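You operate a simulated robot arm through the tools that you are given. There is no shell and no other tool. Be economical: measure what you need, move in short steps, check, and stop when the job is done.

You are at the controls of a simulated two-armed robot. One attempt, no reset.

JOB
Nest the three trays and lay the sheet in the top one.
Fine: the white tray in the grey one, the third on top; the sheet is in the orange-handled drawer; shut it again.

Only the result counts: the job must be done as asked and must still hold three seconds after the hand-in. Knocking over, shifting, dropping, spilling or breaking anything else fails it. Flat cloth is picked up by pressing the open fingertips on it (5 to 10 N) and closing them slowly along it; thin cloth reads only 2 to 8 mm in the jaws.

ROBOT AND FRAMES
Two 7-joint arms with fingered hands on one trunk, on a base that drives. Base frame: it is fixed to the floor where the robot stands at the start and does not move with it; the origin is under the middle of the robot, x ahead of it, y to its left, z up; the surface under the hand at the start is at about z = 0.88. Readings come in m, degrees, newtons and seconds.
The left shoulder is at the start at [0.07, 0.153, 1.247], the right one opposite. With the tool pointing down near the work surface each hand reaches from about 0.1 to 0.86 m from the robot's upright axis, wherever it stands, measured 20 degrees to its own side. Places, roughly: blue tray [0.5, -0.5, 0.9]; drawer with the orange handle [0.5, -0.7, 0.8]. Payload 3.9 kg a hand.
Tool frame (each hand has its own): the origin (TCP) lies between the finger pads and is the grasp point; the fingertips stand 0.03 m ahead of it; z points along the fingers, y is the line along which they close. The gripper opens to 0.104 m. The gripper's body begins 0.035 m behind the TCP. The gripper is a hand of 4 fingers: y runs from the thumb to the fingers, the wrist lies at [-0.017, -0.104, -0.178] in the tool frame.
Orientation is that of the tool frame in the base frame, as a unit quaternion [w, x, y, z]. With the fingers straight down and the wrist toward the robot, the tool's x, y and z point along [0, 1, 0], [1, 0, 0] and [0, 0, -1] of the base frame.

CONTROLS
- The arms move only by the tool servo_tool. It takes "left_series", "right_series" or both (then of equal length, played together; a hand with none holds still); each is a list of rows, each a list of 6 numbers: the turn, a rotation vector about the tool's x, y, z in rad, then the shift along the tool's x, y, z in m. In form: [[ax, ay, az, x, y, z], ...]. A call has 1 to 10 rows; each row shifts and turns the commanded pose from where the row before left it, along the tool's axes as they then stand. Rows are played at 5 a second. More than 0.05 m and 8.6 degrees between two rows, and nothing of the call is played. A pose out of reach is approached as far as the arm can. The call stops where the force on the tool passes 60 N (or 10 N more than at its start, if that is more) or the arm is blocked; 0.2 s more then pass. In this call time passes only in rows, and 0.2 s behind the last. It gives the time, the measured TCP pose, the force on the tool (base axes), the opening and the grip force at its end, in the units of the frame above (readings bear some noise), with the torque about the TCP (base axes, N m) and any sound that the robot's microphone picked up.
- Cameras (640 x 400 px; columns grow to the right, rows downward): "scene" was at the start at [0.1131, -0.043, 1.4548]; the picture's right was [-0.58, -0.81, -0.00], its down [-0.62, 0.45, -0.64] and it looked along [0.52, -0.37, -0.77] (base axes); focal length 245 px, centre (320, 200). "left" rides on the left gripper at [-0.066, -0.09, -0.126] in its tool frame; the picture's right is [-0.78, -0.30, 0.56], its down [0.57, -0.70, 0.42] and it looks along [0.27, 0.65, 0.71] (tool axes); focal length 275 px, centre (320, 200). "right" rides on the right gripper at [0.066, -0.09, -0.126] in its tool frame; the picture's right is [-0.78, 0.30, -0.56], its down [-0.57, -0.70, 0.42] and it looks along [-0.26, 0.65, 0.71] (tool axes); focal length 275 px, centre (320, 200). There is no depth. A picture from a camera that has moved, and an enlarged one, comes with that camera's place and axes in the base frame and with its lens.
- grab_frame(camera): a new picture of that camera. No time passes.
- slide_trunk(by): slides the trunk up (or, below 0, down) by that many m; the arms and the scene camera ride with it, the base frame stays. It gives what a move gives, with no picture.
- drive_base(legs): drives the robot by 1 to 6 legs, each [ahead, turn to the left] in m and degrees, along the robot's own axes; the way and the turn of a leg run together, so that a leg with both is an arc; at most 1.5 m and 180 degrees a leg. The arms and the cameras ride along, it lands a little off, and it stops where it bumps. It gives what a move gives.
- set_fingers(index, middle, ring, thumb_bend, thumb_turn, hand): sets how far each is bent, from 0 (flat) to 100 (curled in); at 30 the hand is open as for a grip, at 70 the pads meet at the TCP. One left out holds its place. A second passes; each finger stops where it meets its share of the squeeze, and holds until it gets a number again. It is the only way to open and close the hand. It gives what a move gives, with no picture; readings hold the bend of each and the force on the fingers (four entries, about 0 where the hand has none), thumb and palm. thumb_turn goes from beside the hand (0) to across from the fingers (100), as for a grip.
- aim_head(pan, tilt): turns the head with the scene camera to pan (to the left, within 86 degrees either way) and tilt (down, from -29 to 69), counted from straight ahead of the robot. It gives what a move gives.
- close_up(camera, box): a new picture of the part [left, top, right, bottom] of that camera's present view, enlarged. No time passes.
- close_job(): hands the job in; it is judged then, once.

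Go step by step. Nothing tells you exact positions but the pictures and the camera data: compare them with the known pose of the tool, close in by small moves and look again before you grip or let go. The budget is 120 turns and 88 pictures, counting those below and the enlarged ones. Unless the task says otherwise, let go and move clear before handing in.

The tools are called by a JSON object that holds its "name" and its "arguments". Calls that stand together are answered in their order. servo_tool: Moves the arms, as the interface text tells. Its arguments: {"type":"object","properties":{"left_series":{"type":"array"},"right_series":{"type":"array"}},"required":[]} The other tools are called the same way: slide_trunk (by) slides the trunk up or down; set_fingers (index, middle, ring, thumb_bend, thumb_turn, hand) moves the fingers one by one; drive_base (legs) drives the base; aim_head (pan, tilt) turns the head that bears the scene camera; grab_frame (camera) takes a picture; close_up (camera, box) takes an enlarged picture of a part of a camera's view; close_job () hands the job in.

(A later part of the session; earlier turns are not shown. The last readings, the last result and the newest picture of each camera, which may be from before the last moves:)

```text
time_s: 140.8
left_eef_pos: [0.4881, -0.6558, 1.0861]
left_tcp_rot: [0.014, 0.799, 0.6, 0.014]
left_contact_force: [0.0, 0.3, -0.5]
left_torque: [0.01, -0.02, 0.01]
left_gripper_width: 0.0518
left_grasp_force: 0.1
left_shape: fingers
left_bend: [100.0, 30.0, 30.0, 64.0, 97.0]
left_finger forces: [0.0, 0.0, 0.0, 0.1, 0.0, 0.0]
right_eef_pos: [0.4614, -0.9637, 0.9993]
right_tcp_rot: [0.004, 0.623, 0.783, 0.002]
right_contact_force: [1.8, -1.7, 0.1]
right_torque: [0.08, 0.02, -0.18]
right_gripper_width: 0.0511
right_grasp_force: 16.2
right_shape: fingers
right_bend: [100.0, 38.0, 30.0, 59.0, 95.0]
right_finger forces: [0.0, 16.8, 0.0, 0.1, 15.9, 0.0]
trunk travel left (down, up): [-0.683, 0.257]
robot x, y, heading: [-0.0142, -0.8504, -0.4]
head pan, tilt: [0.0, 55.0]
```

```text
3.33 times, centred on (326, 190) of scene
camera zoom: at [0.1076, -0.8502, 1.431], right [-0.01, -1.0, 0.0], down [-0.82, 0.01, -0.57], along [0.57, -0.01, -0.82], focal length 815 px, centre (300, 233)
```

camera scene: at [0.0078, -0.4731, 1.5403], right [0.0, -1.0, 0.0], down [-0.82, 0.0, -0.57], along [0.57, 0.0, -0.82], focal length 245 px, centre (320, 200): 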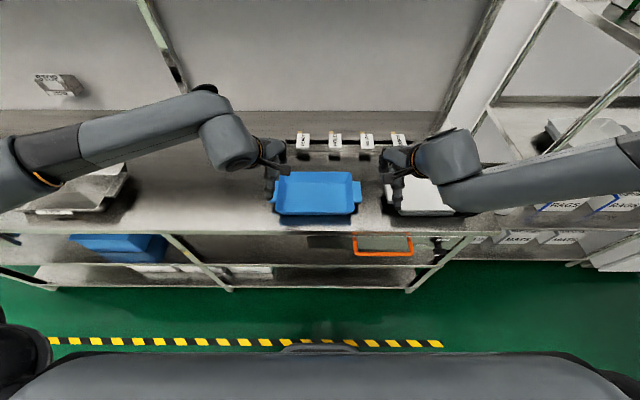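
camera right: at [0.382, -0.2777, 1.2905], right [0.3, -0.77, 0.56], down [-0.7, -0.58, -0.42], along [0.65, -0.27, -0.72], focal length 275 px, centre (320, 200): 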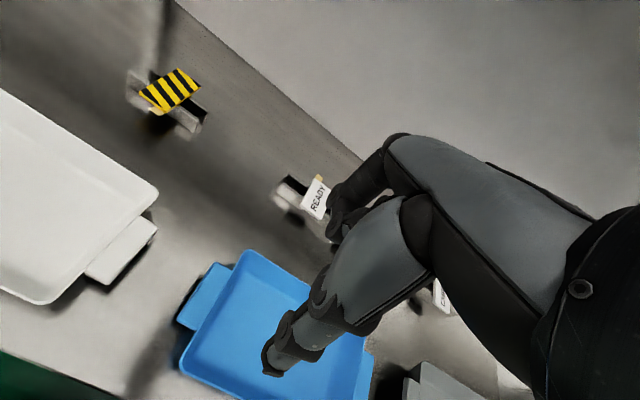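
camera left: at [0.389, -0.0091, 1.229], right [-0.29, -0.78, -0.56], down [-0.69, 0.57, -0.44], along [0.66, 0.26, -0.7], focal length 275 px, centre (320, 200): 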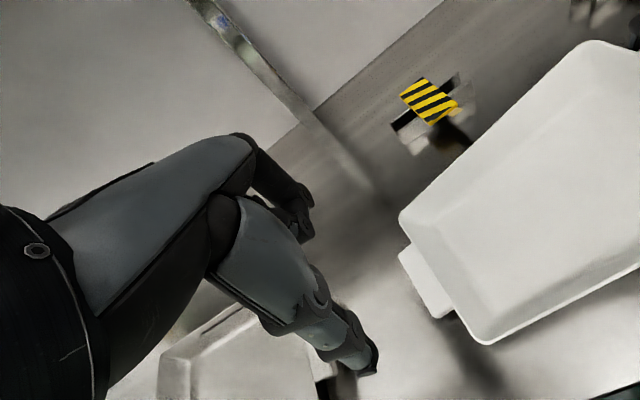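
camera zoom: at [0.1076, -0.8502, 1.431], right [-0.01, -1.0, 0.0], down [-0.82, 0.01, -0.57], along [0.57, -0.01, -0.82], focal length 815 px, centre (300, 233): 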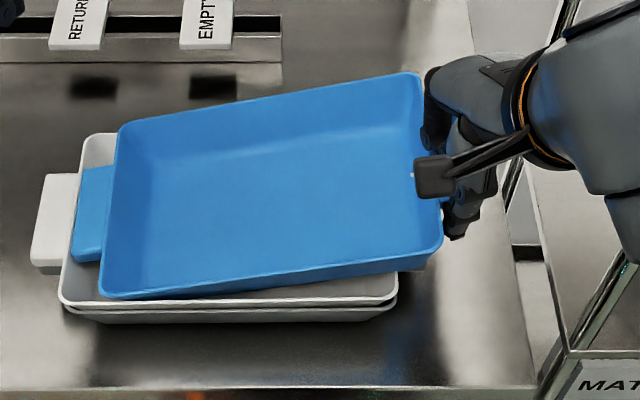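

{"name": "drive_base", "arguments": {"legs": [[0, 2.7]]}}

{"name": "servo_tool", "arguments": {"right_series": [[0, 0, 0.04, 0, -0.003, 0], [0, 0, 0.04, 0, -0.003, 0]]}}

{"name": "close_up", "arguments": {"camera": "scene", "box": [230, 130, 422, 250]}}

```text
time_s: 141.6
left_eef_pos: [0.4785, -0.6335, 1.0867]
left_tcp_rot: [0.014, 0.786, 0.618, 0.014]
left_contact_force: [-0.5, -0.4, -0.2]
left_torque: [0.05, 0.02, 0.01]
left_gripper_width: 0.0518
left_grasp_force: 0.1
left_shape: fingers
left_bend: [100.0, 30.0, 30.0, 64.0, 97.0]
left_finger forces: [0.0, 0.1, 0.0, 0.0, 0.1, 0.0]
right_eef_pos: [0.4668, -0.9415, 0.9995]
right_tcp_rot: [0.002, 0.603, 0.798, 0.003]
right_contact_force: [-0.2, 0.2, -0.9]
right_torque: [0.11, 0.09, -0.02]
right_gripper_width: 0.0514
right_grasp_force: 15.8
right_shape: fingers
right_bend: [100.0, 38.0, 30.0, 59.0, 95.0]
right_finger forces: [0.0, 16.0, 0.1, 0.1, 16.4, 0.0]
trunk travel left (down, up): [-0.683, 0.257]
robot x, y, heading: [-0.0168, -0.8513, 1.9]
head pan, tilt: [0.0, 55.0]
```

```text
time_s: 142.2
left_eef_pos: [0.4789, -0.632, 1.0875]
left_tcp_rot: [0.014, 0.786, 0.618, 0.012]
left_contact_force: [0.6, -0.3, -0.1]
left_torque: [0.02, 0.01, -0.02]
left_gripper_width: 0.0517
left_grasp_force: 0.1
left_shape: fingers
left_bend: [100.0, 30.0, 30.0, 64.0, 97.0]
left_finger forces: [0.0, 0.0, 0.0, 0.0, 0.0, 0.1]
right_eef_pos: [0.4602, -0.941, 1.0003]
right_tcp_rot: [0.003, 0.635, 0.773, 0.003]
right_contact_force: [-0.7, 0.5, 0.4]
right_torque: [0.09, 0.07, 0.26]
right_gripper_width: 0.0515
right_grasp_force: 16.4
right_shape: fingers
right_bend: [100.0, 38.0, 30.0, 59.0, 96.0]
right_finger forces: [0.0, 15.6, 0.0, 0.0, 16.7, 0.0]
trunk travel left (down, up): [-0.683, 0.257]
robot x, y, heading: [-0.0183, -0.8513, 2.2]
head pan, tilt: [0.0, 55.0]
```

```text
3.33 times, centred on (326, 190) of scene
camera zoom: at [0.1074, -0.8442, 1.431], right [0.04, -1.0, 0.0], down [-0.82, -0.03, -0.57], along [0.57, 0.02, -0.82], focal length 815 px, centre (300, 233)
```

zoom: 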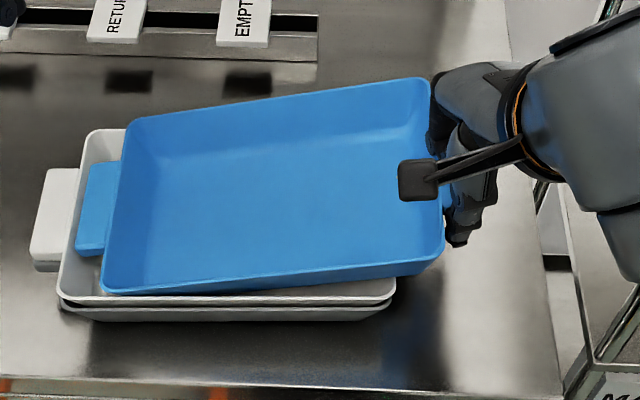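

The blue tray's left tab is caught inside the white tray and pushes the stack along. I'll draw the tray back right a little to free the tab, then regrasp it with the left hand.

{"name": "servo_tool", "arguments": {"right_series": [[0, 0, 0, -0.014, 0.003, 0], [0, 0, 0, -0.014, 0.003, 0]]}}

{"name": "set_fingers", "arguments": {"hand": "left", "middle": 22, "thumb_bend": 22}}

{"name": "close_up", "arguments": {"camera": "scene", "box": [214, 130, 406, 250]}}

```text
time_s: 142.8
left_eef_pos: [0.478, -0.6335, 1.087]
left_tcp_rot: [0.014, 0.786, 0.619, 0.014]
left_contact_force: [-0.2, 1.0, -0.7]
left_torque: [-0.03, 0.01, 0.01]
left_gripper_width: 0.0519
left_grasp_force: 0.0
left_shape: fingers
left_bend: [100.0, 30.0, 30.0, 64.0, 97.0]
left_finger forces: [0.0, 0.1, 0.0, 0.0, 0.0, 0.0]
right_eef_pos: [0.4705, -0.9698, 0.9992]
right_tcp_rot: [0.003, 0.635, 0.773, 0.003]
right_contact_force: [-1.3, 1.2, -0.3]
right_torque: [0.07, 0.1, 0.06]
right_gripper_width: 0.0516
right_grasp_force: 15.5
right_shape: fingers
right_bend: [100.0, 38.0, 30.0, 59.0, 95.0]
right_finger forces: [0.1, 15.4, 0.0, 0.0, 15.8, 0.0]
trunk travel left (down, up): [-0.683, 0.257]
robot x, y, heading: [-0.015, -0.848, 2.1]
head pan, tilt: [0.0, 55.0]
```

```text
time_s: 143.8
left_eef_pos: [0.4792, -0.6335, 1.0869]
left_tcp_rot: [0.014, 0.785, 0.619, 0.013]
left_contact_force: [-0.2, 0.3, 0.9]
left_torque: [-0.01, -0.04, 0.0]
left_gripper_width: 0.0677
left_grasp_force: 0.1
left_shape: fingers
left_bend: [100.0, 22.0, 30.0, 22.0, 97.0]
left_finger forces: [0.1, 0.1, 0.1, 0.1, 0.0, 0.1]
right_eef_pos: [0.4723, -0.9688, 0.9996]
right_tcp_rot: [0.003, 0.635, 0.772, 0.002]
right_contact_force: [-0.5, 0.8, 0.2]
right_torque: [0.07, 0.12, 0.07]
right_gripper_width: 0.0514
right_grasp_force: 15.9
right_shape: fingers
right_bend: [100.0, 38.0, 30.0, 59.0, 95.0]
right_finger forces: [0.1, 15.5, 0.0, 0.0, 15.7, 0.0]
trunk travel left (down, up): [-0.683, 0.257]
robot x, y, heading: [-0.0145, -0.8515, 2.4]
head pan, tilt: [0.0, 55.0]
```

```text
3.33 times, centred on (310, 190) of scene
camera zoom: at [0.1077, -0.8442, 1.431], right [0.04, -1.0, 0.0], down [-0.82, -0.03, -0.57], along [0.57, 0.02, -0.82], focal length 815 px, centre (353, 233)
```

zoom: 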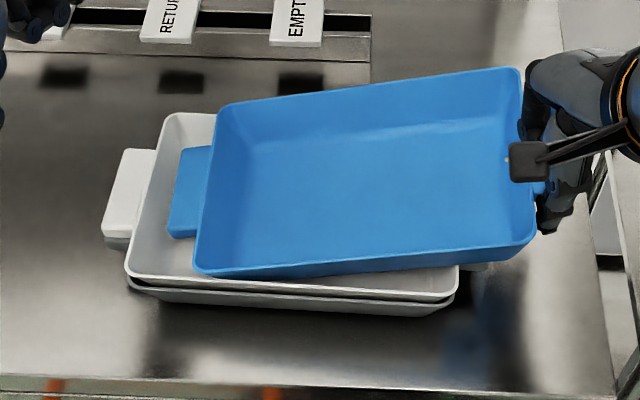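

{"name": "servo_tool", "arguments": {"left_series": [[0, 0, 0, -0.0358, 0.0127, 0], [0, 0, 0, -0.0357, 0.0127, 0], [0, 0, 0, 0, 0, 0.04], [0, 0, 0, 0, 0, 0.04], [0, 0, 0, 0, 0, 0.03]]}}

{"name": "close_up", "arguments": {"camera": "scene", "box": [214, 130, 406, 250]}}

```text
time_s: 145.0
left_eef_pos: [0.489, -0.7095, 0.9759]
left_tcp_rot: [0.014, 0.786, 0.618, 0.013]
left_contact_force: [0.4, 0.0, -0.7]
left_torque: [0.02, -0.04, 0.0]
left_gripper_width: 0.0674
left_grasp_force: 0.0
left_shape: fingers
left_bend: [100.0, 22.0, 30.0, 22.0, 97.0]
left_finger forces: [0.0, 0.0, 0.1, 0.0, 0.0, 0.1]
right_eef_pos: [0.4722, -0.9688, 0.9999]
right_tcp_rot: [0.004, 0.635, 0.773, 0.003]
right_contact_force: [-0.2, -0.9, 0.1]
right_torque: [0.09, 0.11, 0.02]
right_gripper_width: 0.0515
right_grasp_force: 16.2
right_shape: fingers
right_bend: [100.0, 38.0, 30.0, 59.0, 95.0]
right_finger forces: [0.0, 15.4, 0.0, 0.0, 16.0, 0.1]
trunk travel left (down, up): [-0.683, 0.257]
robot x, y, heading: [-0.0169, -0.8553, 2.3]
head pan, tilt: [0.0, 55.0]
```

```text
3.33 times, centred on (310, 190) of scene
camera zoom: at [0.1081, -0.844, 1.431], right [0.04, -1.0, 0.0], down [-0.82, -0.03, -0.57], along [0.57, 0.02, -0.82], focal length 815 px, centre (353, 233)
```

zoom: 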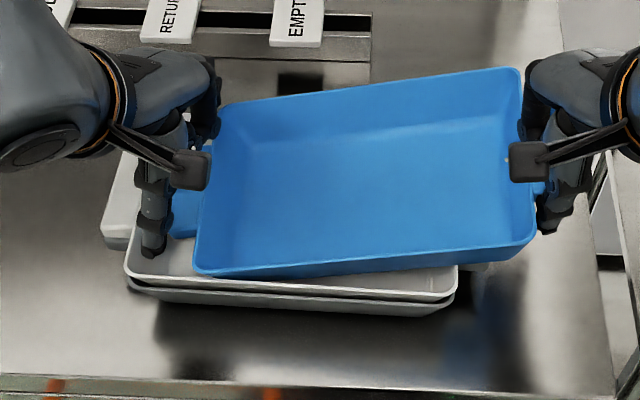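

{"name": "set_fingers", "arguments": {"hand": "left", "ring": 100}}

{"name": "servo_tool", "arguments": {"left_series": [[0, 0, 0, -0.004, 0, 0.015], [0, 0, 0, 0, 0, 0.015]]}}

{"name": "set_fingers", "arguments": {"hand": "left", "middle": 75, "thumb_bend": 65}}

{"name": "close_up", "arguments": {"camera": "scene", "box": [214, 130, 406, 250]}}

```text
time_s: 146.0
left_eef_pos: [0.4885, -0.71, 0.977]
left_tcp_rot: [0.014, 0.786, 0.618, 0.013]
left_contact_force: [0.4, -0.8, 0.1]
left_torque: [-0.03, 0.03, 0.01]
left_gripper_width: 0.0677
left_grasp_force: 0.0
left_shape: fingers
left_bend: [100.0, 22.0, 100.0, 22.0, 97.0]
left_finger forces: [0.1, 0.0, 0.1, 0.0, 0.0, 0.0]
right_eef_pos: [0.4722, -0.969, 1.0004]
right_tcp_rot: [0.004, 0.634, 0.773, 0.003]
right_contact_force: [-0.2, -0.1, -0.9]
right_torque: [0.05, 0.14, 0.05]
right_gripper_width: 0.0514
right_grasp_force: 15.4
right_shape: fingers
right_bend: [100.0, 38.0, 30.0, 59.0, 95.0]
right_finger forces: [0.1, 15.4, 0.1, 0.1, 15.9, 0.1]
trunk travel left (down, up): [-0.683, 0.257]
robot x, y, heading: [-0.0134, -0.8503, 2.1]
head pan, tilt: [0.0, 55.0]
```

```text
time_s: 146.6
left_eef_pos: [0.4879, -0.7111, 0.9544]
left_tcp_rot: [0.02, 0.784, 0.62, 0.021]
left_contact_force: [-4.8, 18.0, 33.6]
left_torque: [-0.12, -2.4, 1.35]
left_gripper_width: 0.0667
left_grasp_force: 20.3
left_shape: fingers
left_bend: [100.0, 24.0, 100.0, 24.0, 98.0]
left_finger forces: [0.1, 37.5, 0.0, 0.0, 3.6, 0.0]
right_eef_pos: [0.4666, -0.9701, 1.0041]
right_tcp_rot: [0.007, 0.637, 0.771, 0.004]
right_contact_force: [-0.3, -9.8, 1.2]
right_torque: [0.08, 0.55, -0.69]
right_gripper_width: 0.0515
right_grasp_force: 18.0
right_shape: fingers
right_bend: [100.0, 38.0, 30.0, 59.0, 94.0]
right_finger forces: [0.0, 18.6, 0.1, 0.1, 17.8, 0.0]
trunk travel left (down, up): [-0.683, 0.257]
robot x, y, heading: [-0.0125, -0.8544, 2.2]
head pan, tilt: [0.0, 55.0]
```

```text
time_s: 147.6
left_eef_pos: [0.4869, -0.7135, 0.9494]
left_tcp_rot: [0.015, 0.786, 0.618, 0.015]
left_contact_force: [-8.3, 18.1, 16.0]
left_torque: [-0.02, -1.21, 0.48]
left_gripper_width: 0.0545
left_grasp_force: 15.8
left_shape: fingers
left_bend: [100.0, 27.0, 100.0, 54.0, 99.0]
left_finger forces: [0.0, 18.7, 0.0, 0.0, 14.2, 0.0]
right_eef_pos: [0.4688, -0.9707, 1.0003]
right_tcp_rot: [0.005, 0.635, 0.773, 0.004]
right_contact_force: [-0.2, -17.0, 2.8]
right_torque: [-0.01, 0.14, -0.82]
right_gripper_width: 0.0518
right_grasp_force: 18.7
right_shape: fingers
right_bend: [100.0, 38.0, 30.0, 59.0, 95.0]
right_finger forces: [0.1, 19.6, 0.0, 0.1, 17.7, 0.0]
trunk travel left (down, up): [-0.683, 0.257]
robot x, y, heading: [-0.0164, -0.8517, 1.8]
head pan, tilt: [0.0, 55.0]
```

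```text
3.33 times, centred on (310, 190) of scene
camera zoom: at [0.1026, -0.8444, 1.4315], right [0.04, -1.0, 0.0], down [-0.82, -0.03, -0.58], along [0.58, 0.02, -0.82], focal length 815 px, centre (353, 233)
```

zoom: 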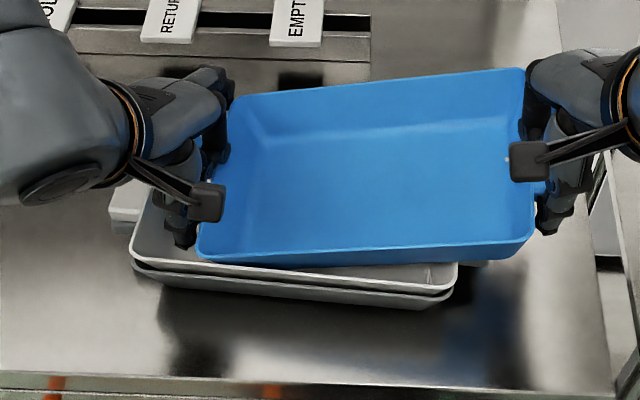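

{"name": "servo_tool", "arguments": {"left_series": [[0, 0, 0, 0, 0, -0.02], [0, 0, 0, 0, 0, -0.02], [0, 0, 0, 0, 0, -0.014]]}}

{"name": "slide_trunk", "arguments": {"by": 0.04}}

{"name": "close_up", "arguments": {"camera": "scene", "box": [214, 130, 406, 250]}}

```text
time_s: 148.4
left_eef_pos: [0.4879, -0.7117, 1.0009]
left_tcp_rot: [0.013, 0.785, 0.619, 0.013]
left_contact_force: [-0.4, 13.9, -2.9]
left_torque: [0.21, 0.28, 0.52]
left_gripper_width: 0.0514
left_grasp_force: 8.3
left_shape: fingers
left_bend: [100.0, 29.0, 100.0, 58.0, 99.0]
left_finger forces: [0.0, 8.0, 0.1, 0.0, 8.2, 0.0]
right_eef_pos: [0.4728, -0.9695, 0.9997]
right_tcp_rot: [0.003, 0.636, 0.772, 0.002]
right_contact_force: [0.1, -14.4, 0.4]
right_torque: [0.15, -0.21, -0.9]
right_gripper_width: 0.0517
right_grasp_force: 19.5
right_shape: fingers
right_bend: [100.0, 38.0, 30.0, 59.0, 94.0]
right_finger forces: [0.0, 22.9, 0.0, 0.0, 16.2, 0.0]
trunk travel left (down, up): [-0.683, 0.257]
robot x, y, heading: [-0.0148, -0.8492, 1.9]
head pan, tilt: [0.0, 55.0]
```

```text
time_s: 149.2
left_eef_pos: [0.4888, -0.712, 1.0419]
left_tcp_rot: [0.013, 0.786, 0.618, 0.014]
left_contact_force: [-0.6, 14.8, -2.7]
left_torque: [0.26, 0.25, 0.53]
left_gripper_width: 0.0515
left_grasp_force: 8.8
left_shape: fingers
left_bend: [100.0, 29.0, 100.0, 58.0, 99.0]
left_finger forces: [0.0, 8.2, 0.1, 0.1, 8.5, 0.1]
right_eef_pos: [0.4721, -0.9697, 1.0395]
right_tcp_rot: [0.004, 0.635, 0.772, 0.003]
right_contact_force: [0.5, -14.8, 0.4]
right_torque: [0.14, -0.27, -0.93]
right_gripper_width: 0.0518
right_grasp_force: 19.6
right_shape: fingers
right_bend: [100.0, 38.0, 30.0, 59.0, 94.0]
right_finger forces: [0.0, 23.6, 0.0, 0.0, 16.2, 0.0]
trunk travel left (down, up): [-0.723, 0.217]
robot x, y, heading: [-0.0138, -0.8497, 2.0]
head pan, tilt: [0.0, 55.0]
```

```text
3.33 times, centred on (310, 190) of scene
camera zoom: at [0.1083, -0.844, 1.471], right [0.04, -1.0, 0.0], down [-0.82, -0.03, -0.57], along [0.57, 0.02, -0.82], focal length 815 px, centre (353, 233)
```

zoom: 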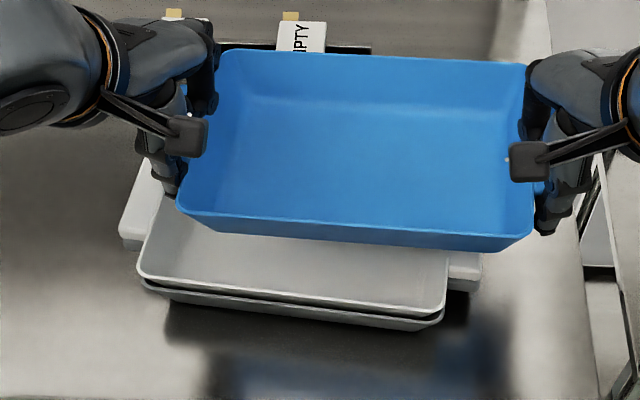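

Blue is held level by both hands again. The stack sits near [0.505, -0.792], turned about 6° clockwise, so I'll firm the left grip and re-approach with the base to line up.

{"name": "set_fingers", "arguments": {"hand": "left", "thumb_bend": 80, "middle": 80}}

{"name": "slide_trunk", "arguments": {"by": 0.03}}

{"name": "drive_base", "arguments": {"legs": [[0, -11.1], [-0.4, 0], [0, 9.1], [0.36, 0]]}}

{"name": "close_up", "arguments": {"camera": "scene", "box": [224, 130, 416, 250]}}

```text
time_s: 150.2
left_eef_pos: [0.4894, -0.7113, 1.0429]
left_tcp_rot: [0.014, 0.785, 0.619, 0.014]
left_contact_force: [-4.6, 13.8, -1.1]
left_torque: [0.2, -0.11, -0.16]
left_gripper_width: 0.0498
left_grasp_force: 17.5
left_shape: fingers
left_bend: [100.0, 26.0, 100.0, 63.0, 100.0]
left_finger forces: [0.1, 11.2, 0.0, 0.1, 23.6, 0.1]
right_eef_pos: [0.4725, -0.9681, 1.0407]
right_tcp_rot: [0.003, 0.635, 0.772, 0.003]
right_contact_force: [3.5, -13.3, 0.4]
right_torque: [0.13, 0.1, -1.15]
right_gripper_width: 0.0515
right_grasp_force: 21.7
right_shape: fingers
right_bend: [100.0, 38.0, 30.0, 59.0, 94.0]
right_finger forces: [0.1, 26.9, 0.0, 0.0, 16.2, 0.1]
trunk travel left (down, up): [-0.723, 0.217]
robot x, y, heading: [-0.0163, -0.8517, 2.1]
head pan, tilt: [0.0, 55.0]
```

```text
time_s: 151.0
left_eef_pos: [0.4887, -0.7115, 1.0727]
left_tcp_rot: [0.013, 0.785, 0.619, 0.014]
left_contact_force: [-4.4, 11.6, -2.3]
left_torque: [0.21, -0.1, -0.18]
left_gripper_width: 0.0497
left_grasp_force: 17.6
left_shape: fingers
left_bend: [100.0, 26.0, 100.0, 63.0, 100.0]
left_finger forces: [0.0, 11.2, 0.0, 0.0, 23.4, 0.1]
right_eef_pos: [0.4714, -0.9698, 1.0692]
right_tcp_rot: [0.004, 0.635, 0.772, 0.003]
right_contact_force: [4.1, -12.9, -0.5]
right_torque: [0.12, 0.13, -1.1]
right_gripper_width: 0.0514
right_grasp_force: 21.8
right_shape: fingers
right_bend: [100.0, 38.0, 30.0, 59.0, 94.0]
right_finger forces: [0.0, 26.7, 0.1, 0.0, 16.2, 0.0]
trunk travel left (down, up): [-0.753, 0.187]
robot x, y, heading: [-0.0119, -0.8527, 2.1]
head pan, tilt: [0.0, 55.0]
```

```text
time_s: 156.8
left_eef_pos: [0.4498, -0.6674, 1.0725]
left_tcp_rot: [0.014, 0.796, 0.604, 0.014]
left_contact_force: [-3.3, 12.7, -2.0]
left_torque: [0.17, -0.09, -0.18]
left_gripper_width: 0.0498
left_grasp_force: 17.2
left_shape: fingers
left_bend: [100.0, 26.0, 100.0, 63.0, 100.0]
left_finger forces: [0.0, 11.6, 0.1, 0.0, 23.2, 0.0]
right_eef_pos: [0.4254, -0.9237, 1.0702]
right_tcp_rot: [0.005, 0.649, 0.761, 0.003]
right_contact_force: [3.5, -13.0, -0.1]
right_torque: [0.14, 0.15, -1.09]
right_gripper_width: 0.0514
right_grasp_force: 21.5
right_shape: fingers
right_bend: [100.0, 38.0, 30.0, 59.0, 94.0]
right_finger forces: [0.0, 27.1, 0.0, 0.1, 16.3, 0.0]
trunk travel left (down, up): [-0.753, 0.187]
robot x, y, heading: [-0.0571, -0.7865, -0.1]
head pan, tilt: [0.0, 55.0]
```

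```text
3.33 times, centred on (320, 190) of scene
camera zoom: at [0.0644, -0.785, 1.5012], right [0.0, -1.0, 0.0], down [-0.82, 0.0, -0.57], along [0.57, 0.0, -0.82], focal length 815 px, centre (320, 233)
```

zoom: 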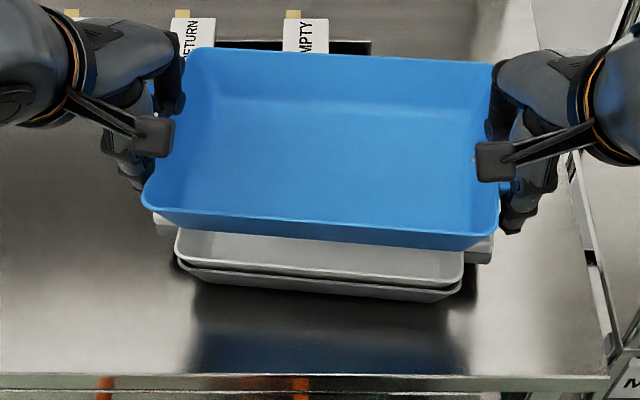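

{"name": "servo_tool", "arguments": {"left_series": [[0, 0, 0.0227, 0.0008, 0.0029, 0]], "right_series": [[0, 0, 0.0227, 0.0005, -0.003, 0]]}}

{"name": "drive_base", "arguments": {"legs": [[0.049, 0]]}}

{"name": "slide_trunk", "arguments": {"by": -0.06}}

{"name": "close_up", "arguments": {"camera": "scene", "box": [224, 130, 416, 250]}}

```text
time_s: 157.2
left_eef_pos: [0.4532, -0.6656, 1.0714]
left_tcp_rot: [0.013, 0.804, 0.594, 0.015]
left_contact_force: [-4.7, 4.2, -2.0]
left_torque: [0.06, -0.15, -0.55]
left_gripper_width: 0.0487
left_grasp_force: 15.7
left_shape: fingers
left_bend: [100.0, 26.0, 100.0, 64.0, 99.0]
left_finger forces: [0.0, 10.5, 0.0, 0.0, 20.4, 0.0]
right_eef_pos: [0.4223, -0.9232, 1.0702]
right_tcp_rot: [0.003, 0.659, 0.752, 0.003]
right_contact_force: [4.6, -4.0, -0.6]
right_torque: [0.14, 0.12, -0.63]
right_gripper_width: 0.0511
right_grasp_force: 18.7
right_shape: fingers
right_bend: [100.0, 37.0, 30.0, 60.0, 93.0]
right_finger forces: [0.1, 22.7, 0.0, 0.0, 15.7, 0.0]
trunk travel left (down, up): [-0.753, 0.187]
robot x, y, heading: [-0.0544, -0.7866, -0.0]
head pan, tilt: [0.0, 55.0]
```

```text
time_s: 158.1
left_eef_pos: [0.4918, -0.6652, 1.0774]
left_tcp_rot: [0.016, 0.803, 0.595, 0.018]
left_contact_force: [-5.3, 6.3, -2.1]
left_torque: [0.11, -0.14, -0.52]
left_gripper_width: 0.0487
left_grasp_force: 15.9
left_shape: fingers
left_bend: [100.0, 26.0, 100.0, 64.0, 99.0]
left_finger forces: [0.0, 10.5, 0.0, 0.1, 21.6, 0.0]
right_eef_pos: [0.4605, -0.9233, 1.0761]
right_tcp_rot: [0.008, 0.658, 0.753, 0.007]
right_contact_force: [3.5, -5.9, 0.2]
right_torque: [0.11, 0.09, -0.79]
right_gripper_width: 0.0515
right_grasp_force: 20.6
right_shape: fingers
right_bend: [100.0, 37.0, 30.0, 60.0, 93.0]
right_finger forces: [0.0, 24.4, 0.0, 0.0, 15.8, 0.0]
trunk travel left (down, up): [-0.753, 0.187]
robot x, y, heading: [-0.0052, -0.7887, 0.1]
head pan, tilt: [0.0, 55.0]
```

```text
time_s: 159.1
left_eef_pos: [0.5019, -0.6652, 1.0134]
left_tcp_rot: [0.013, 0.804, 0.595, 0.014]
left_contact_force: [-4.7, 4.7, -2.0]
left_torque: [0.1, -0.06, -0.6]
left_gripper_width: 0.0489
left_grasp_force: 15.8
left_shape: fingers
left_bend: [100.0, 26.0, 100.0, 65.0, 99.0]
left_finger forces: [0.0, 10.6, 0.1, 0.0, 21.0, 0.0]
right_eef_pos: [0.4707, -0.9225, 1.0094]
right_tcp_rot: [0.004, 0.658, 0.753, 0.003]
right_contact_force: [4.6, -5.5, -0.9]
right_torque: [0.12, 0.12, -0.68]
right_gripper_width: 0.0511
right_grasp_force: 19.6
right_shape: fingers
right_bend: [100.0, 37.0, 30.0, 60.0, 93.0]
right_finger forces: [0.2, 23.7, 0.0, 0.0, 15.7, 0.0]
trunk travel left (down, up): [-0.693, 0.247]
robot x, y, heading: [-0.0094, -0.7846, -0.2]
head pan, tilt: [0.0, 55.0]
```

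```text
3.33 times, centred on (320, 190) of scene
camera zoom: at [0.117, -0.7849, 1.4408], right [0.0, -1.0, 0.0], down [-0.82, 0.0, -0.57], along [0.57, 0.0, -0.82], focal length 815 px, centre (320, 233)
```

zoom: 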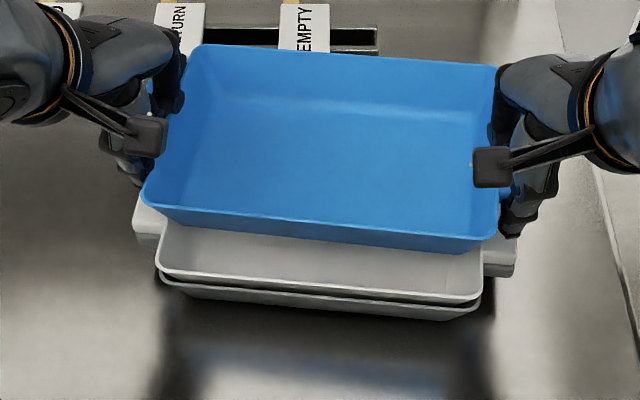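

Blue is now over the stack to within about a millimetre. Lowering and releasing one end at a time.

{"name": "slide_trunk", "arguments": {"by": -0.036}}

{"name": "set_fingers", "arguments": {"hand": "left", "middle": 20, "thumb_bend": 20}}

{"name": "set_fingers", "arguments": {"hand": "right", "middle": 20, "thumb_bend": 20}}

{"name": "close_up", "arguments": {"camera": "scene", "box": [224, 130, 416, 250]}}

```text
time_s: 159.9
left_eef_pos: [0.5007, -0.6642, 0.9786]
left_tcp_rot: [0.015, 0.803, 0.595, 0.015]
left_contact_force: [-4.0, 5.7, -1.5]
left_torque: [0.12, -0.06, -0.49]
left_gripper_width: 0.0491
left_grasp_force: 16.4
left_shape: fingers
left_bend: [100.0, 26.0, 100.0, 65.0, 99.0]
left_finger forces: [0.0, 10.7, 0.0, 0.1, 21.5, 0.0]
right_eef_pos: [0.4689, -0.923, 0.9747]
right_tcp_rot: [0.005, 0.658, 0.753, 0.004]
right_contact_force: [3.9, -5.7, 0.0]
right_torque: [0.13, 0.03, -0.76]
right_gripper_width: 0.051
right_grasp_force: 19.9
right_shape: fingers
right_bend: [100.0, 37.0, 30.0, 60.0, 93.0]
right_finger forces: [0.0, 24.4, 0.0, 0.0, 15.8, 0.0]
trunk travel left (down, up): [-0.657, 0.283]
robot x, y, heading: [-0.0086, -0.7883, -0.2]
head pan, tilt: [0.0, 55.0]
```

```text
time_s: 160.9
left_eef_pos: [0.5014, -0.6654, 0.9783]
left_tcp_rot: [0.014, 0.803, 0.595, 0.015]
left_contact_force: [0.1, 1.0, -0.3]
left_torque: [0.04, -0.02, 0.06]
left_gripper_width: 0.0684
left_grasp_force: 0.3
left_shape: fingers
left_bend: [100.0, 20.0, 100.0, 20.0, 97.0]
left_finger forces: [0.0, 1.1, 0.0, 0.0, 0.0, 0.0]
right_eef_pos: [0.4691, -0.923, 0.975]
right_tcp_rot: [0.005, 0.657, 0.754, 0.004]
right_contact_force: [0.2, -1.3, -1.1]
right_torque: [0.0, 0.08, -0.08]
right_gripper_width: 0.0513
right_grasp_force: 17.2
right_shape: fingers
right_bend: [100.0, 37.0, 30.0, 59.0, 94.0]
right_finger forces: [0.0, 17.8, 0.0, 0.1, 17.2, 0.1]
trunk travel left (down, up): [-0.657, 0.283]
robot x, y, heading: [-0.0078, -0.7891, 0.3]
head pan, tilt: [0.0, 55.0]
```

```text
time_s: 161.9
left_eef_pos: [0.5013, -0.6646, 0.9779]
left_tcp_rot: [0.013, 0.803, 0.596, 0.015]
left_contact_force: [1.5, 7.0, 0.1]
left_torque: [0.08, -0.1, 0.54]
left_gripper_width: 0.0682
left_grasp_force: 3.6
left_shape: fingers
left_bend: [100.0, 20.0, 100.0, 20.0, 97.0]
left_finger forces: [0.1, 6.6, 0.0, 0.0, 0.0, 0.0]
right_eef_pos: [0.4686, -0.923, 0.9746]
right_tcp_rot: [0.005, 0.658, 0.753, 0.003]
right_contact_force: [-1.3, -6.1, -0.6]
right_torque: [0.02, 0.13, -0.4]
right_gripper_width: 0.0684
right_grasp_force: 3.8
right_shape: fingers
right_bend: [100.0, 21.0, 30.0, 20.0, 97.0]
right_finger forces: [1.5, 5.6, 0.2, 0.0, 0.1, 0.0]
trunk travel left (down, up): [-0.657, 0.283]
robot x, y, heading: [-0.0062, -0.7868, -0.1]
head pan, tilt: [0.0, 55.0]
```

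```text
3.33 times, centred on (320, 190) of scene
camera zoom: at [0.1152, -0.7849, 1.405], right [0.0, -1.0, 0.0], down [-0.82, 0.0, -0.57], along [0.57, 0.0, -0.82], focal length 815 px, centre (320, 233)
```

zoom: 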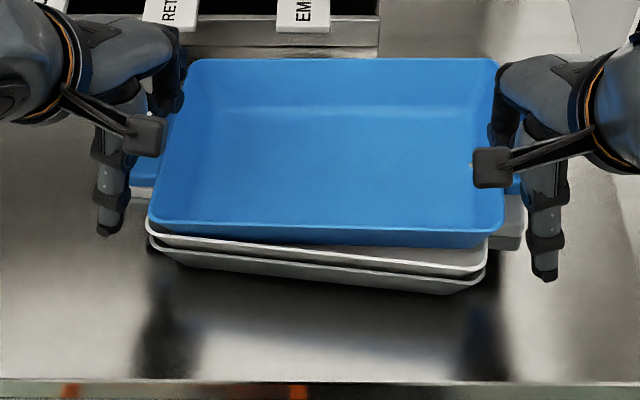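

{"name": "set_fingers", "arguments": {"hand": "right", "middle": 5, "thumb_bend": 5}}

{"name": "set_fingers", "arguments": {"hand": "left", "middle": 5, "thumb_bend": 5}}

{"name": "close_up", "arguments": {"camera": "scene", "box": [224, 130, 416, 250]}}

```text
time_s: 162.9
left_eef_pos: [0.5016, -0.6641, 0.9773]
left_tcp_rot: [0.013, 0.802, 0.597, 0.016]
left_contact_force: [2.2, 18.5, 3.7]
left_torque: [0.27, -0.32, 1.53]
left_gripper_width: 0.0681
left_grasp_force: 9.1
left_shape: fingers
left_bend: [100.0, 20.0, 100.0, 20.0, 97.0]
left_finger forces: [0.0, 18.9, 0.1, 0.0, 0.0, 0.0]
right_eef_pos: [0.4682, -0.9241, 0.9758]
right_tcp_rot: [0.004, 0.659, 0.753, 0.003]
right_contact_force: [-3.4, -16.7, -0.1]
right_torque: [0.13, 0.49, -1.31]
right_gripper_width: 0.072
right_grasp_force: 13.3
right_shape: fingers
right_bend: [100.0, 8.0, 30.0, 5.0, 97.0]
right_finger forces: [7.7, 17.1, 1.3, 0.0, 0.0, 0.1]
trunk travel left (down, up): [-0.657, 0.283]
robot x, y, heading: [-0.01, -0.7862, 0.0]
head pan, tilt: [0.0, 55.0]
```

```text
time_s: 163.9
left_eef_pos: [0.5024, -0.6635, 0.9764]
left_tcp_rot: [0.011, 0.801, 0.598, 0.016]
left_contact_force: [3.7, 29.5, -1.9]
left_torque: [0.33, 0.16, 2.84]
left_gripper_width: 0.0721
left_grasp_force: 14.8
left_shape: fingers
left_bend: [100.0, 9.0, 100.0, 5.0, 97.0]
left_finger forces: [0.0, 29.5, 0.0, 0.0, 0.1, 0.0]
right_eef_pos: [0.4694, -0.9257, 0.9746]
right_tcp_rot: [0.006, 0.66, 0.752, 0.003]
right_contact_force: [-5.3, -29.3, 2.1]
right_torque: [0.36, -0.17, -2.41]
right_gripper_width: 0.0721
right_grasp_force: 14.5
right_shape: fingers
right_bend: [100.0, 7.0, 30.0, 5.0, 97.0]
right_finger forces: [0.1, 28.2, 0.2, 0.1, 0.0, 0.0]
trunk travel left (down, up): [-0.657, 0.283]
robot x, y, heading: [-0.0095, -0.7876, 0.2]
head pan, tilt: [0.0, 55.0]
```

```text
3.33 times, centred on (320, 190) of scene
camera zoom: at [0.115, -0.7851, 1.405], right [0.0, -1.0, 0.0], down [-0.82, 0.0, -0.57], along [0.57, 0.0, -0.82], focal length 815 px, centre (320, 233)
```

zoom: 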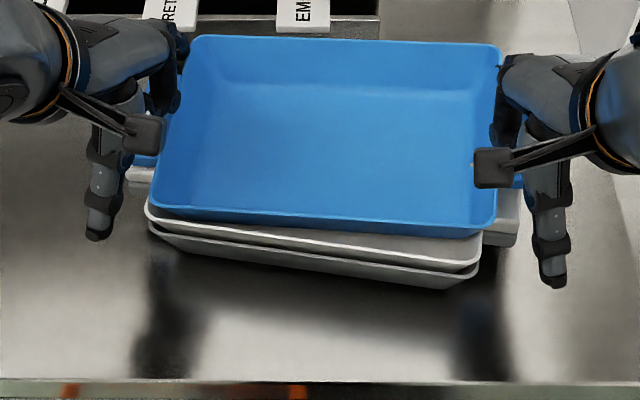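

{"name": "set_fingers", "arguments": {"hand": "left", "middle": 27}}

{"name": "set_fingers", "arguments": {"hand": "right", "middle": 37}}

{"name": "servo_tool", "arguments": {"left_series": [[0, 0, 0, 0.008, 0, 0], [0, 0, 0, 0.008, 0, 0], [0, 0, 0, 0.02, 0, 0]], "right_series": [[0, 0, 0, -0.008, 0, 0], [0, 0, 0, -0.008, 0, 0], [0, 0, 0, -0.02, 0, 0]]}}

{"name": "close_up", "arguments": {"camera": "scene", "box": [224, 130, 416, 250]}}

```text
time_s: 164.9
left_eef_pos: [0.5024, -0.6652, 0.9781]
left_tcp_rot: [0.014, 0.802, 0.596, 0.017]
left_contact_force: [8.3, 21.5, 7.8]
left_torque: [0.3, -0.8, 1.81]
left_gripper_width: 0.0718
left_grasp_force: 11.5
left_shape: fingers
left_bend: [100.0, 25.0, 100.0, 5.0, 97.0]
left_finger forces: [0.0, 23.6, 0.0, 0.1, 0.1, 0.0]
right_eef_pos: [0.4689, -0.9242, 0.9754]
right_tcp_rot: [0.003, 0.658, 0.753, 0.003]
right_contact_force: [-3.8, -21.1, -0.1]
right_torque: [0.22, 0.87, -1.58]
right_gripper_width: 0.0723
right_grasp_force: 18.5
right_shape: fingers
right_bend: [100.0, 7.0, 31.0, 5.0, 97.0]
right_finger forces: [14.0, 20.0, 2.4, 0.0, 0.1, 0.0]
trunk travel left (down, up): [-0.657, 0.283]
robot x, y, heading: [-0.0048, -0.7855, 0.1]
head pan, tilt: [0.0, 55.0]
```

```text
time_s: 165.9
left_eef_pos: [0.5009, -0.665, 0.9777]
left_tcp_rot: [0.014, 0.804, 0.595, 0.014]
left_contact_force: [-0.5, 0.5, 0.5]
left_torque: [0.01, -0.05, 0.06]
left_gripper_width: 0.072
left_grasp_force: 0.3
left_shape: fingers
left_bend: [100.0, 26.0, 100.0, 5.0, 97.0]
left_finger forces: [0.0, 0.9, 0.0, 0.0, 0.0, 0.0]
right_eef_pos: [0.4688, -0.9233, 0.9754]
right_tcp_rot: [0.004, 0.657, 0.754, 0.003]
right_contact_force: [0.5, -0.5, -0.9]
right_torque: [-0.02, 0.08, -0.1]
right_gripper_width: 0.0723
right_grasp_force: 1.2
right_shape: fingers
right_bend: [100.0, 38.0, 30.0, 5.0, 97.0]
right_finger forces: [0.0, 1.6, 0.0, 0.0, 0.0, 0.0]
trunk travel left (down, up): [-0.657, 0.283]
robot x, y, heading: [-0.0049, -0.7874, 0.0]
head pan, tilt: [0.0, 55.0]
```

```text
time_s: 166.7
left_eef_pos: [0.5113, -0.6303, 0.9775]
left_tcp_rot: [0.014, 0.803, 0.595, 0.015]
left_contact_force: [-0.6, -0.1, 0.8]
left_torque: [-0.04, -0.04, 0.01]
left_gripper_width: 0.0719
left_grasp_force: 0.0
left_shape: fingers
left_bend: [100.0, 27.0, 100.0, 5.0, 97.0]
left_finger forces: [0.0, 0.0, 0.0, 0.1, 0.0, 0.0]
right_eef_pos: [0.4736, -0.9601, 0.9758]
right_tcp_rot: [0.004, 0.657, 0.754, 0.004]
right_contact_force: [-0.5, 0.2, 0.5]
right_torque: [-0.01, 0.02, 0.01]
right_gripper_width: 0.072
right_grasp_force: 0.1
right_shape: fingers
right_bend: [100.0, 37.0, 30.0, 5.0, 97.0]
right_finger forces: [0.0, 0.0, 0.0, 0.0, 0.1, 0.1]
trunk travel left (down, up): [-0.657, 0.283]
robot x, y, heading: [-0.0066, -0.7861, -0.1]
head pan, tilt: [0.0, 55.0]
```

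```text
3.33 times, centred on (320, 190) of scene
camera zoom: at [0.1144, -0.7852, 1.4051], right [0.0, -1.0, 0.0], down [-0.82, 0.0, -0.57], along [0.57, 0.0, -0.82], focal length 815 px, centre (320, 233)
```

zoom: 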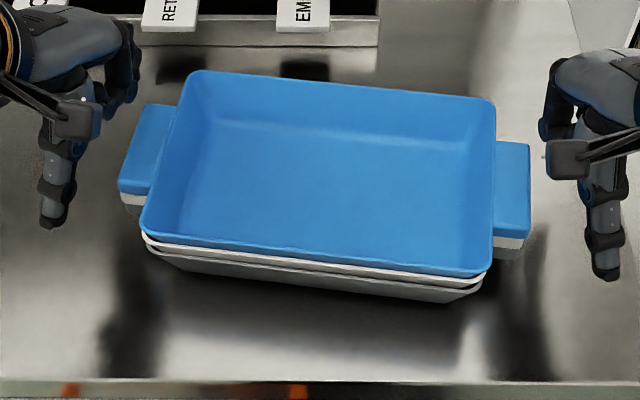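

All three trays are nested with the tabs aligned. Next is the drawer: I'll back away and move to its left to look at the lock knob and handle.

{"name": "slide_trunk", "arguments": {"by": 0.12}}

{"name": "drive_base", "arguments": {"legs": [[-0.42, 0], [0, 90], [0.27, 0], [0, -90]]}}

{"name": "aim_head", "arguments": {"pan": -20, "tilt": 40}}

{"name": "grab_frame", "arguments": {"camera": "scene"}}

```text
time_s: 168.2
left_eef_pos: [0.5117, -0.6298, 1.0973]
left_tcp_rot: [0.013, 0.803, 0.596, 0.015]
left_contact_force: [0.4, 0.4, -0.4]
left_torque: [-0.01, 0.0, 0.0]
left_gripper_width: 0.072
left_grasp_force: 0.0
left_shape: fingers
left_bend: [100.0, 27.0, 100.0, 5.0, 97.0]
left_finger forces: [0.0, 0.0, 0.0, 0.0, 0.0, 0.1]
right_eef_pos: [0.4733, -0.9592, 1.0965]
right_tcp_rot: [0.005, 0.658, 0.753, 0.003]
right_contact_force: [0.7, -0.2, 0.3]
right_torque: [0.0, 0.02, -0.01]
right_gripper_width: 0.0721
right_grasp_force: 0.2
right_shape: fingers
right_bend: [100.0, 37.0, 30.0, 5.0, 97.0]
right_finger forces: [0.0, 0.1, 0.1, 0.0, 0.0, 0.0]
trunk travel left (down, up): [-0.777, 0.163]
robot x, y, heading: [-0.0086, -0.7857, 0.0]
head pan, tilt: [0.0, 55.0]
```

```text
time_s: 179.9
left_eef_pos: [0.1022, -0.3617, 1.0977]
left_tcp_rot: [0.014, 0.806, 0.592, 0.015]
left_contact_force: [0.2, 0.2, 0.2]
left_torque: [-0.01, 0.02, -0.01]
left_gripper_width: 0.0719
left_grasp_force: 0.1
left_shape: fingers
left_bend: [100.0, 27.0, 100.0, 5.0, 97.0]
left_finger forces: [0.0, 0.0, 0.0, 0.0, 0.0, 0.0]
right_eef_pos: [0.0626, -0.6905, 1.0957]
right_tcp_rot: [0.004, 0.661, 0.75, 0.003]
right_contact_force: [0.0, -0.2, 0.4]
right_torque: [0.0, 0.02, -0.04]
right_gripper_width: 0.0719
right_grasp_force: 0.1
right_shape: fingers
right_bend: [100.0, 37.0, 30.0, 5.0, 97.0]
right_finger forces: [0.2, 0.0, 0.0, 0.1, 0.0, 0.1]
trunk travel left (down, up): [-0.777, 0.163]
robot x, y, heading: [-0.4193, -0.5158, -0.7]
head pan, tilt: [0.0, 55.0]
```

```text
time_s: 180.7
left_eef_pos: [0.1029, -0.3625, 1.0974]
left_tcp_rot: [0.015, 0.806, 0.592, 0.014]
left_contact_force: [-0.1, 0.4, 0.2]
left_torque: [0.02, -0.03, 0.03]
left_gripper_width: 0.0722
left_grasp_force: 0.1
left_shape: fingers
left_bend: [100.0, 27.0, 100.0, 5.0, 97.0]
left_finger forces: [0.0, 0.0, 0.1, 0.0, 0.0, 0.0]
right_eef_pos: [0.061, -0.6904, 1.0961]
right_tcp_rot: [0.005, 0.661, 0.75, 0.004]
right_contact_force: [-0.7, 0.1, -0.1]
right_torque: [0.03, 0.03, 0.02]
right_gripper_width: 0.0723
right_grasp_force: 0.1
right_shape: fingers
right_bend: [100.0, 37.0, 30.0, 5.0, 97.0]
right_finger forces: [0.1, 0.0, 0.0, 0.0, 0.0, 0.1]
trunk travel left (down, up): [-0.777, 0.163]
robot x, y, heading: [-0.4171, -0.513, -0.7]
head pan, tilt: [-20.0, 40.0]
```

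```text
13 pictures are left
camera scene: at [-0.2878, -0.5414, 1.5457], right [-0.35, -0.94, 0.0], down [-0.6, 0.22, -0.77], along [0.72, -0.27, -0.64], focal length 245 px, centre (320, 200)
```

scene: 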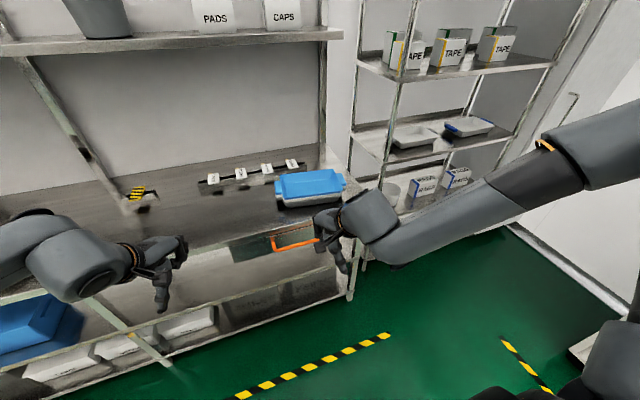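

{"name": "set_fingers", "arguments": {"hand": "right", "index": 42, "middle": 42, "ring": 42, "thumb_bend": 42}}

{"name": "servo_tool", "arguments": {"right_series": [[0, 0, 0.126, 0.01, 0, 0], [-0.1496, 0, 0, 0, 0, 0], [-0.1496, 0, 0, 0, 0, 0], [-0.1496, 0, 0, 0, 0, 0], [-0.1496, 0, 0, 0, 0, 0], [-0.1496, 0, 0, 0, 0, 0], [-0.1496, 0, 0, 0, 0, 0], [-0.1496, 0, 0, 0, 0, 0]]}}

{"name": "slide_trunk", "arguments": {"by": -0.22}}

{"name": "grab_frame", "arguments": {"camera": "scene"}}

```text
time_s: 181.7
left_eef_pos: [0.103, -0.3615, 1.0965]
left_tcp_rot: [0.014, 0.807, 0.591, 0.015]
left_contact_force: [0.6, -0.3, 0.4]
left_torque: [-0.02, 0.03, 0.0]
left_gripper_width: 0.072
left_grasp_force: 0.1
left_shape: fingers
left_bend: [100.0, 27.0, 100.0, 5.0, 97.0]
left_finger forces: [0.1, 0.1, 0.0, 0.0, 0.1, 0.1]
right_eef_pos: [0.0623, -0.6899, 1.096]
right_tcp_rot: [0.004, 0.661, 0.75, 0.004]
right_contact_force: [0.2, 0.4, 0.5]
right_torque: [-0.01, 0.0, -0.01]
right_gripper_width: 0.0743
right_grasp_force: 0.1
right_shape: fingers
right_bend: [42.0, 42.0, 42.0, 42.0, 97.0]
right_finger forces: [0.0, 0.0, 0.0, 0.0, 0.1, 0.0]
trunk travel left (down, up): [-0.777, 0.163]
robot x, y, heading: [-0.4186, -0.5114, -0.7]
head pan, tilt: [-20.0, 40.0]
```

```text
time_s: 183.5
left_eef_pos: [0.1025, -0.3621, 1.096]
left_tcp_rot: [0.014, 0.806, 0.592, 0.015]
left_contact_force: [0.2, 0.2, 0.2]
left_torque: [-0.01, -0.02, -0.01]
left_gripper_width: 0.072
left_grasp_force: 0.0
left_shape: fingers
left_bend: [100.0, 27.0, 100.0, 5.0, 97.0]
left_finger forces: [0.0, 0.1, 0.0, 0.1, 0.0, 0.0]
right_eef_pos: [0.0515, -0.7263, 1.1625]
right_tcp_rot: [0.357, 0.61, 0.61, 0.357]
right_contact_force: [-0.7, -1.1, -0.4]
right_torque: [0.0, -0.01, 0.02]
right_gripper_width: 0.0747
right_grasp_force: 0.1
right_shape: fingers
right_bend: [42.0, 42.0, 42.0, 42.0, 97.0]
right_finger forces: [0.1, 0.0, 0.0, 0.0, 0.1, 0.1]
right hand out of reach, approached as far as the arm can: row 5, 6, 7, 8
trunk travel left (down, up): [-0.777, 0.163]
robot x, y, heading: [-0.4172, -0.5144, -0.4]
head pan, tilt: [-20.0, 40.0]
```

```text
time_s: 185.8
left_eef_pos: [0.103, -0.3626, 0.8769]
left_tcp_rot: [0.014, 0.806, 0.591, 0.015]
left_contact_force: [0.0, -0.3, -0.9]
left_torque: [0.02, -0.04, -0.01]
left_gripper_width: 0.072
left_grasp_force: 0.0
left_shape: fingers
left_bend: [100.0, 27.0, 100.0, 5.0, 97.0]
left_finger forces: [0.0, 0.0, 0.1, 0.0, 0.0, 0.0]
right_eef_pos: [0.0517, -0.7257, 0.9416]
right_tcp_rot: [0.357, 0.61, 0.611, 0.357]
right_contact_force: [0.3, 0.7, 0.0]
right_torque: [0.0, -0.01, -0.01]
right_gripper_width: 0.0746
right_grasp_force: 0.1
right_shape: fingers
right_bend: [42.0, 42.0, 42.0, 42.0, 97.0]
right_finger forces: [0.0, 0.0, 0.0, 0.0, 0.0, 0.1]
trunk travel left (down, up): [-0.557, 0.383]
robot x, y, heading: [-0.416, -0.5141, -0.6]
head pan, tilt: [-20.0, 40.0]
```

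```text
12 pictures are left
camera scene: at [-0.288, -0.5414, 1.3258], right [-0.35, -0.94, 0.0], down [-0.6, 0.22, -0.77], along [0.72, -0.27, -0.64], focal length 245 px, centre (320, 200)
```

scene: 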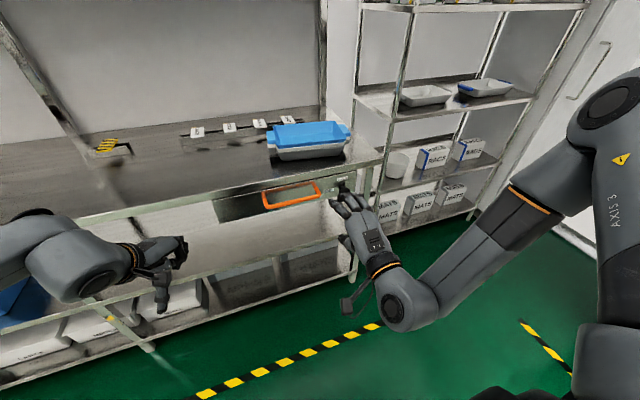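

{"name": "close_up", "arguments": {"camera": "scene", "box": [248, 165, 360, 235]}}

```text
5.71 times, centred on (304, 200) of scene
camera zoom: at [-0.288, -0.5414, 1.3258], right [-0.35, -0.94, 0.0], down [-0.6, 0.22, -0.77], along [0.72, -0.27, -0.64], focal length 1398 px, centre (411, 200)
```

zoom: 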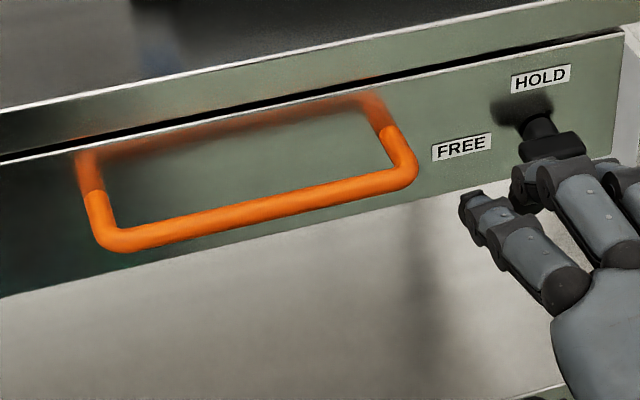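

{"name": "servo_tool", "arguments": {"right_series": [[0, 0, 0, 0.0092, -0.0047, 0.0446], [0, 0, 0, 0.0092, -0.0047, 0.0446], [0, 0, 0, 0.0092, -0.0047, 0.0446], [0, 0, 0, 0.0092, -0.0047, 0.0446], [0, 0, 0, 0.0092, -0.0047, 0.0446]]}}

{"name": "close_up", "arguments": {"camera": "scene", "box": [264, 165, 360, 225]}}

```text
time_s: 187.0
left_eef_pos: [0.104, -0.3619, 0.8767]
left_tcp_rot: [0.015, 0.806, 0.591, 0.015]
left_contact_force: [-1.0, -0.2, 0.0]
left_torque: [0.0, 0.01, 0.0]
left_gripper_width: 0.0717
left_grasp_force: 0.0
left_shape: fingers
left_bend: [100.0, 27.0, 100.0, 5.0, 97.0]
left_finger forces: [0.0, 0.1, 0.0, 0.0, 0.0, 0.0]
right_eef_pos: [0.178, -0.761, 0.961]
right_tcp_rot: [0.356, 0.611, 0.611, 0.356]
right_contact_force: [-0.6, 0.5, 0.7]
right_torque: [0.02, -0.01, 0.01]
right_gripper_width: 0.0745
right_grasp_force: 0.0
right_shape: fingers
right_bend: [42.0, 42.0, 42.0, 42.0, 97.0]
right_finger forces: [0.0, 0.0, 0.1, 0.0, 0.0, 0.1]
right hand out of reach, approached as far as the arm can: row 1, 2, 3, 4, 5
trunk travel left (down, up): [-0.557, 0.383]
robot x, y, heading: [-0.416, -0.5136, -0.3]
head pan, tilt: [-20.0, 40.0]
```

```text
6.67 times, centred on (312, 195) of scene
camera zoom: at [-0.2876, -0.5415, 1.3257], right [-0.35, -0.94, 0.0], down [-0.6, 0.23, -0.77], along [0.72, -0.27, -0.64], focal length 1630 px, centre (373, 233)
```

zoom: 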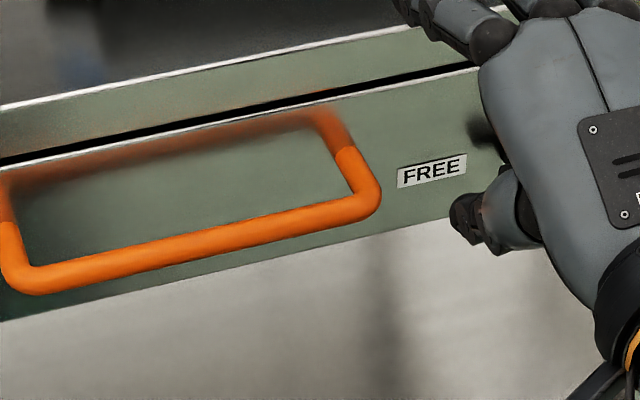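

{"name": "slide_trunk", "arguments": {"by": -0.155}}

{"name": "servo_tool", "arguments": {"right_series": [[0, 0, 0, 0.04, 0, 0], [0, 0, 0, 0.04, 0, 0]]}}

```text
time_s: 188.8
left_eef_pos: [0.1027, -0.3618, 0.7218]
left_tcp_rot: [0.014, 0.806, 0.592, 0.014]
left_contact_force: [-0.4, -0.5, 0.9]
left_torque: [0.0, -0.01, -0.01]
left_gripper_width: 0.0719
left_grasp_force: 0.0
left_shape: fingers
left_bend: [100.0, 27.0, 100.0, 5.0, 97.0]
left_finger forces: [0.0, 0.0, 0.0, 0.0, 0.0, 0.0]
right_eef_pos: [0.1765, -0.7602, 0.8053]
right_tcp_rot: [0.356, 0.61, 0.611, 0.356]
right_contact_force: [0.9, -0.2, 0.0]
right_torque: [-0.01, -0.01, 0.0]
right_gripper_width: 0.0749
right_grasp_force: 0.1
right_shape: fingers
right_bend: [42.0, 42.0, 42.0, 42.0, 97.0]
right_finger forces: [0.0, 0.0, 0.1, 0.0, 0.0, 0.1]
trunk travel left (down, up): [-0.402, 0.538]
robot x, y, heading: [-0.4181, -0.5118, -0.5]
head pan, tilt: [-20.0, 40.0]
```

```text
time_s: 189.4
left_eef_pos: [0.1023, -0.3613, 0.7211]
left_tcp_rot: [0.014, 0.807, 0.591, 0.015]
left_contact_force: [-0.8, 0.4, 0.8]
left_torque: [0.0, -0.02, 0.04]
left_gripper_width: 0.0719
left_grasp_force: 0.0
left_shape: fingers
left_bend: [100.0, 27.0, 100.0, 5.0, 97.0]
left_finger forces: [0.0, 0.0, 0.0, 0.1, 0.0, 0.0]
right_eef_pos: [0.1606, -0.7002, 0.834]
right_tcp_rot: [0.355, 0.611, 0.612, 0.355]
right_contact_force: [-0.4, -0.2, -0.2]
right_torque: [-0.01, -0.02, 0.01]
right_gripper_width: 0.0745
right_grasp_force: 0.0
right_shape: fingers
right_bend: [42.0, 42.0, 42.0, 42.0, 97.0]
right_finger forces: [0.0, 0.0, 0.1, 0.0, 0.0, 0.0]
right hand out of reach, approached as far as the arm can: row 1, 2
trunk travel left (down, up): [-0.402, 0.538]
robot x, y, heading: [-0.4143, -0.5131, -0.4]
head pan, tilt: [-20.0, 40.0]
```

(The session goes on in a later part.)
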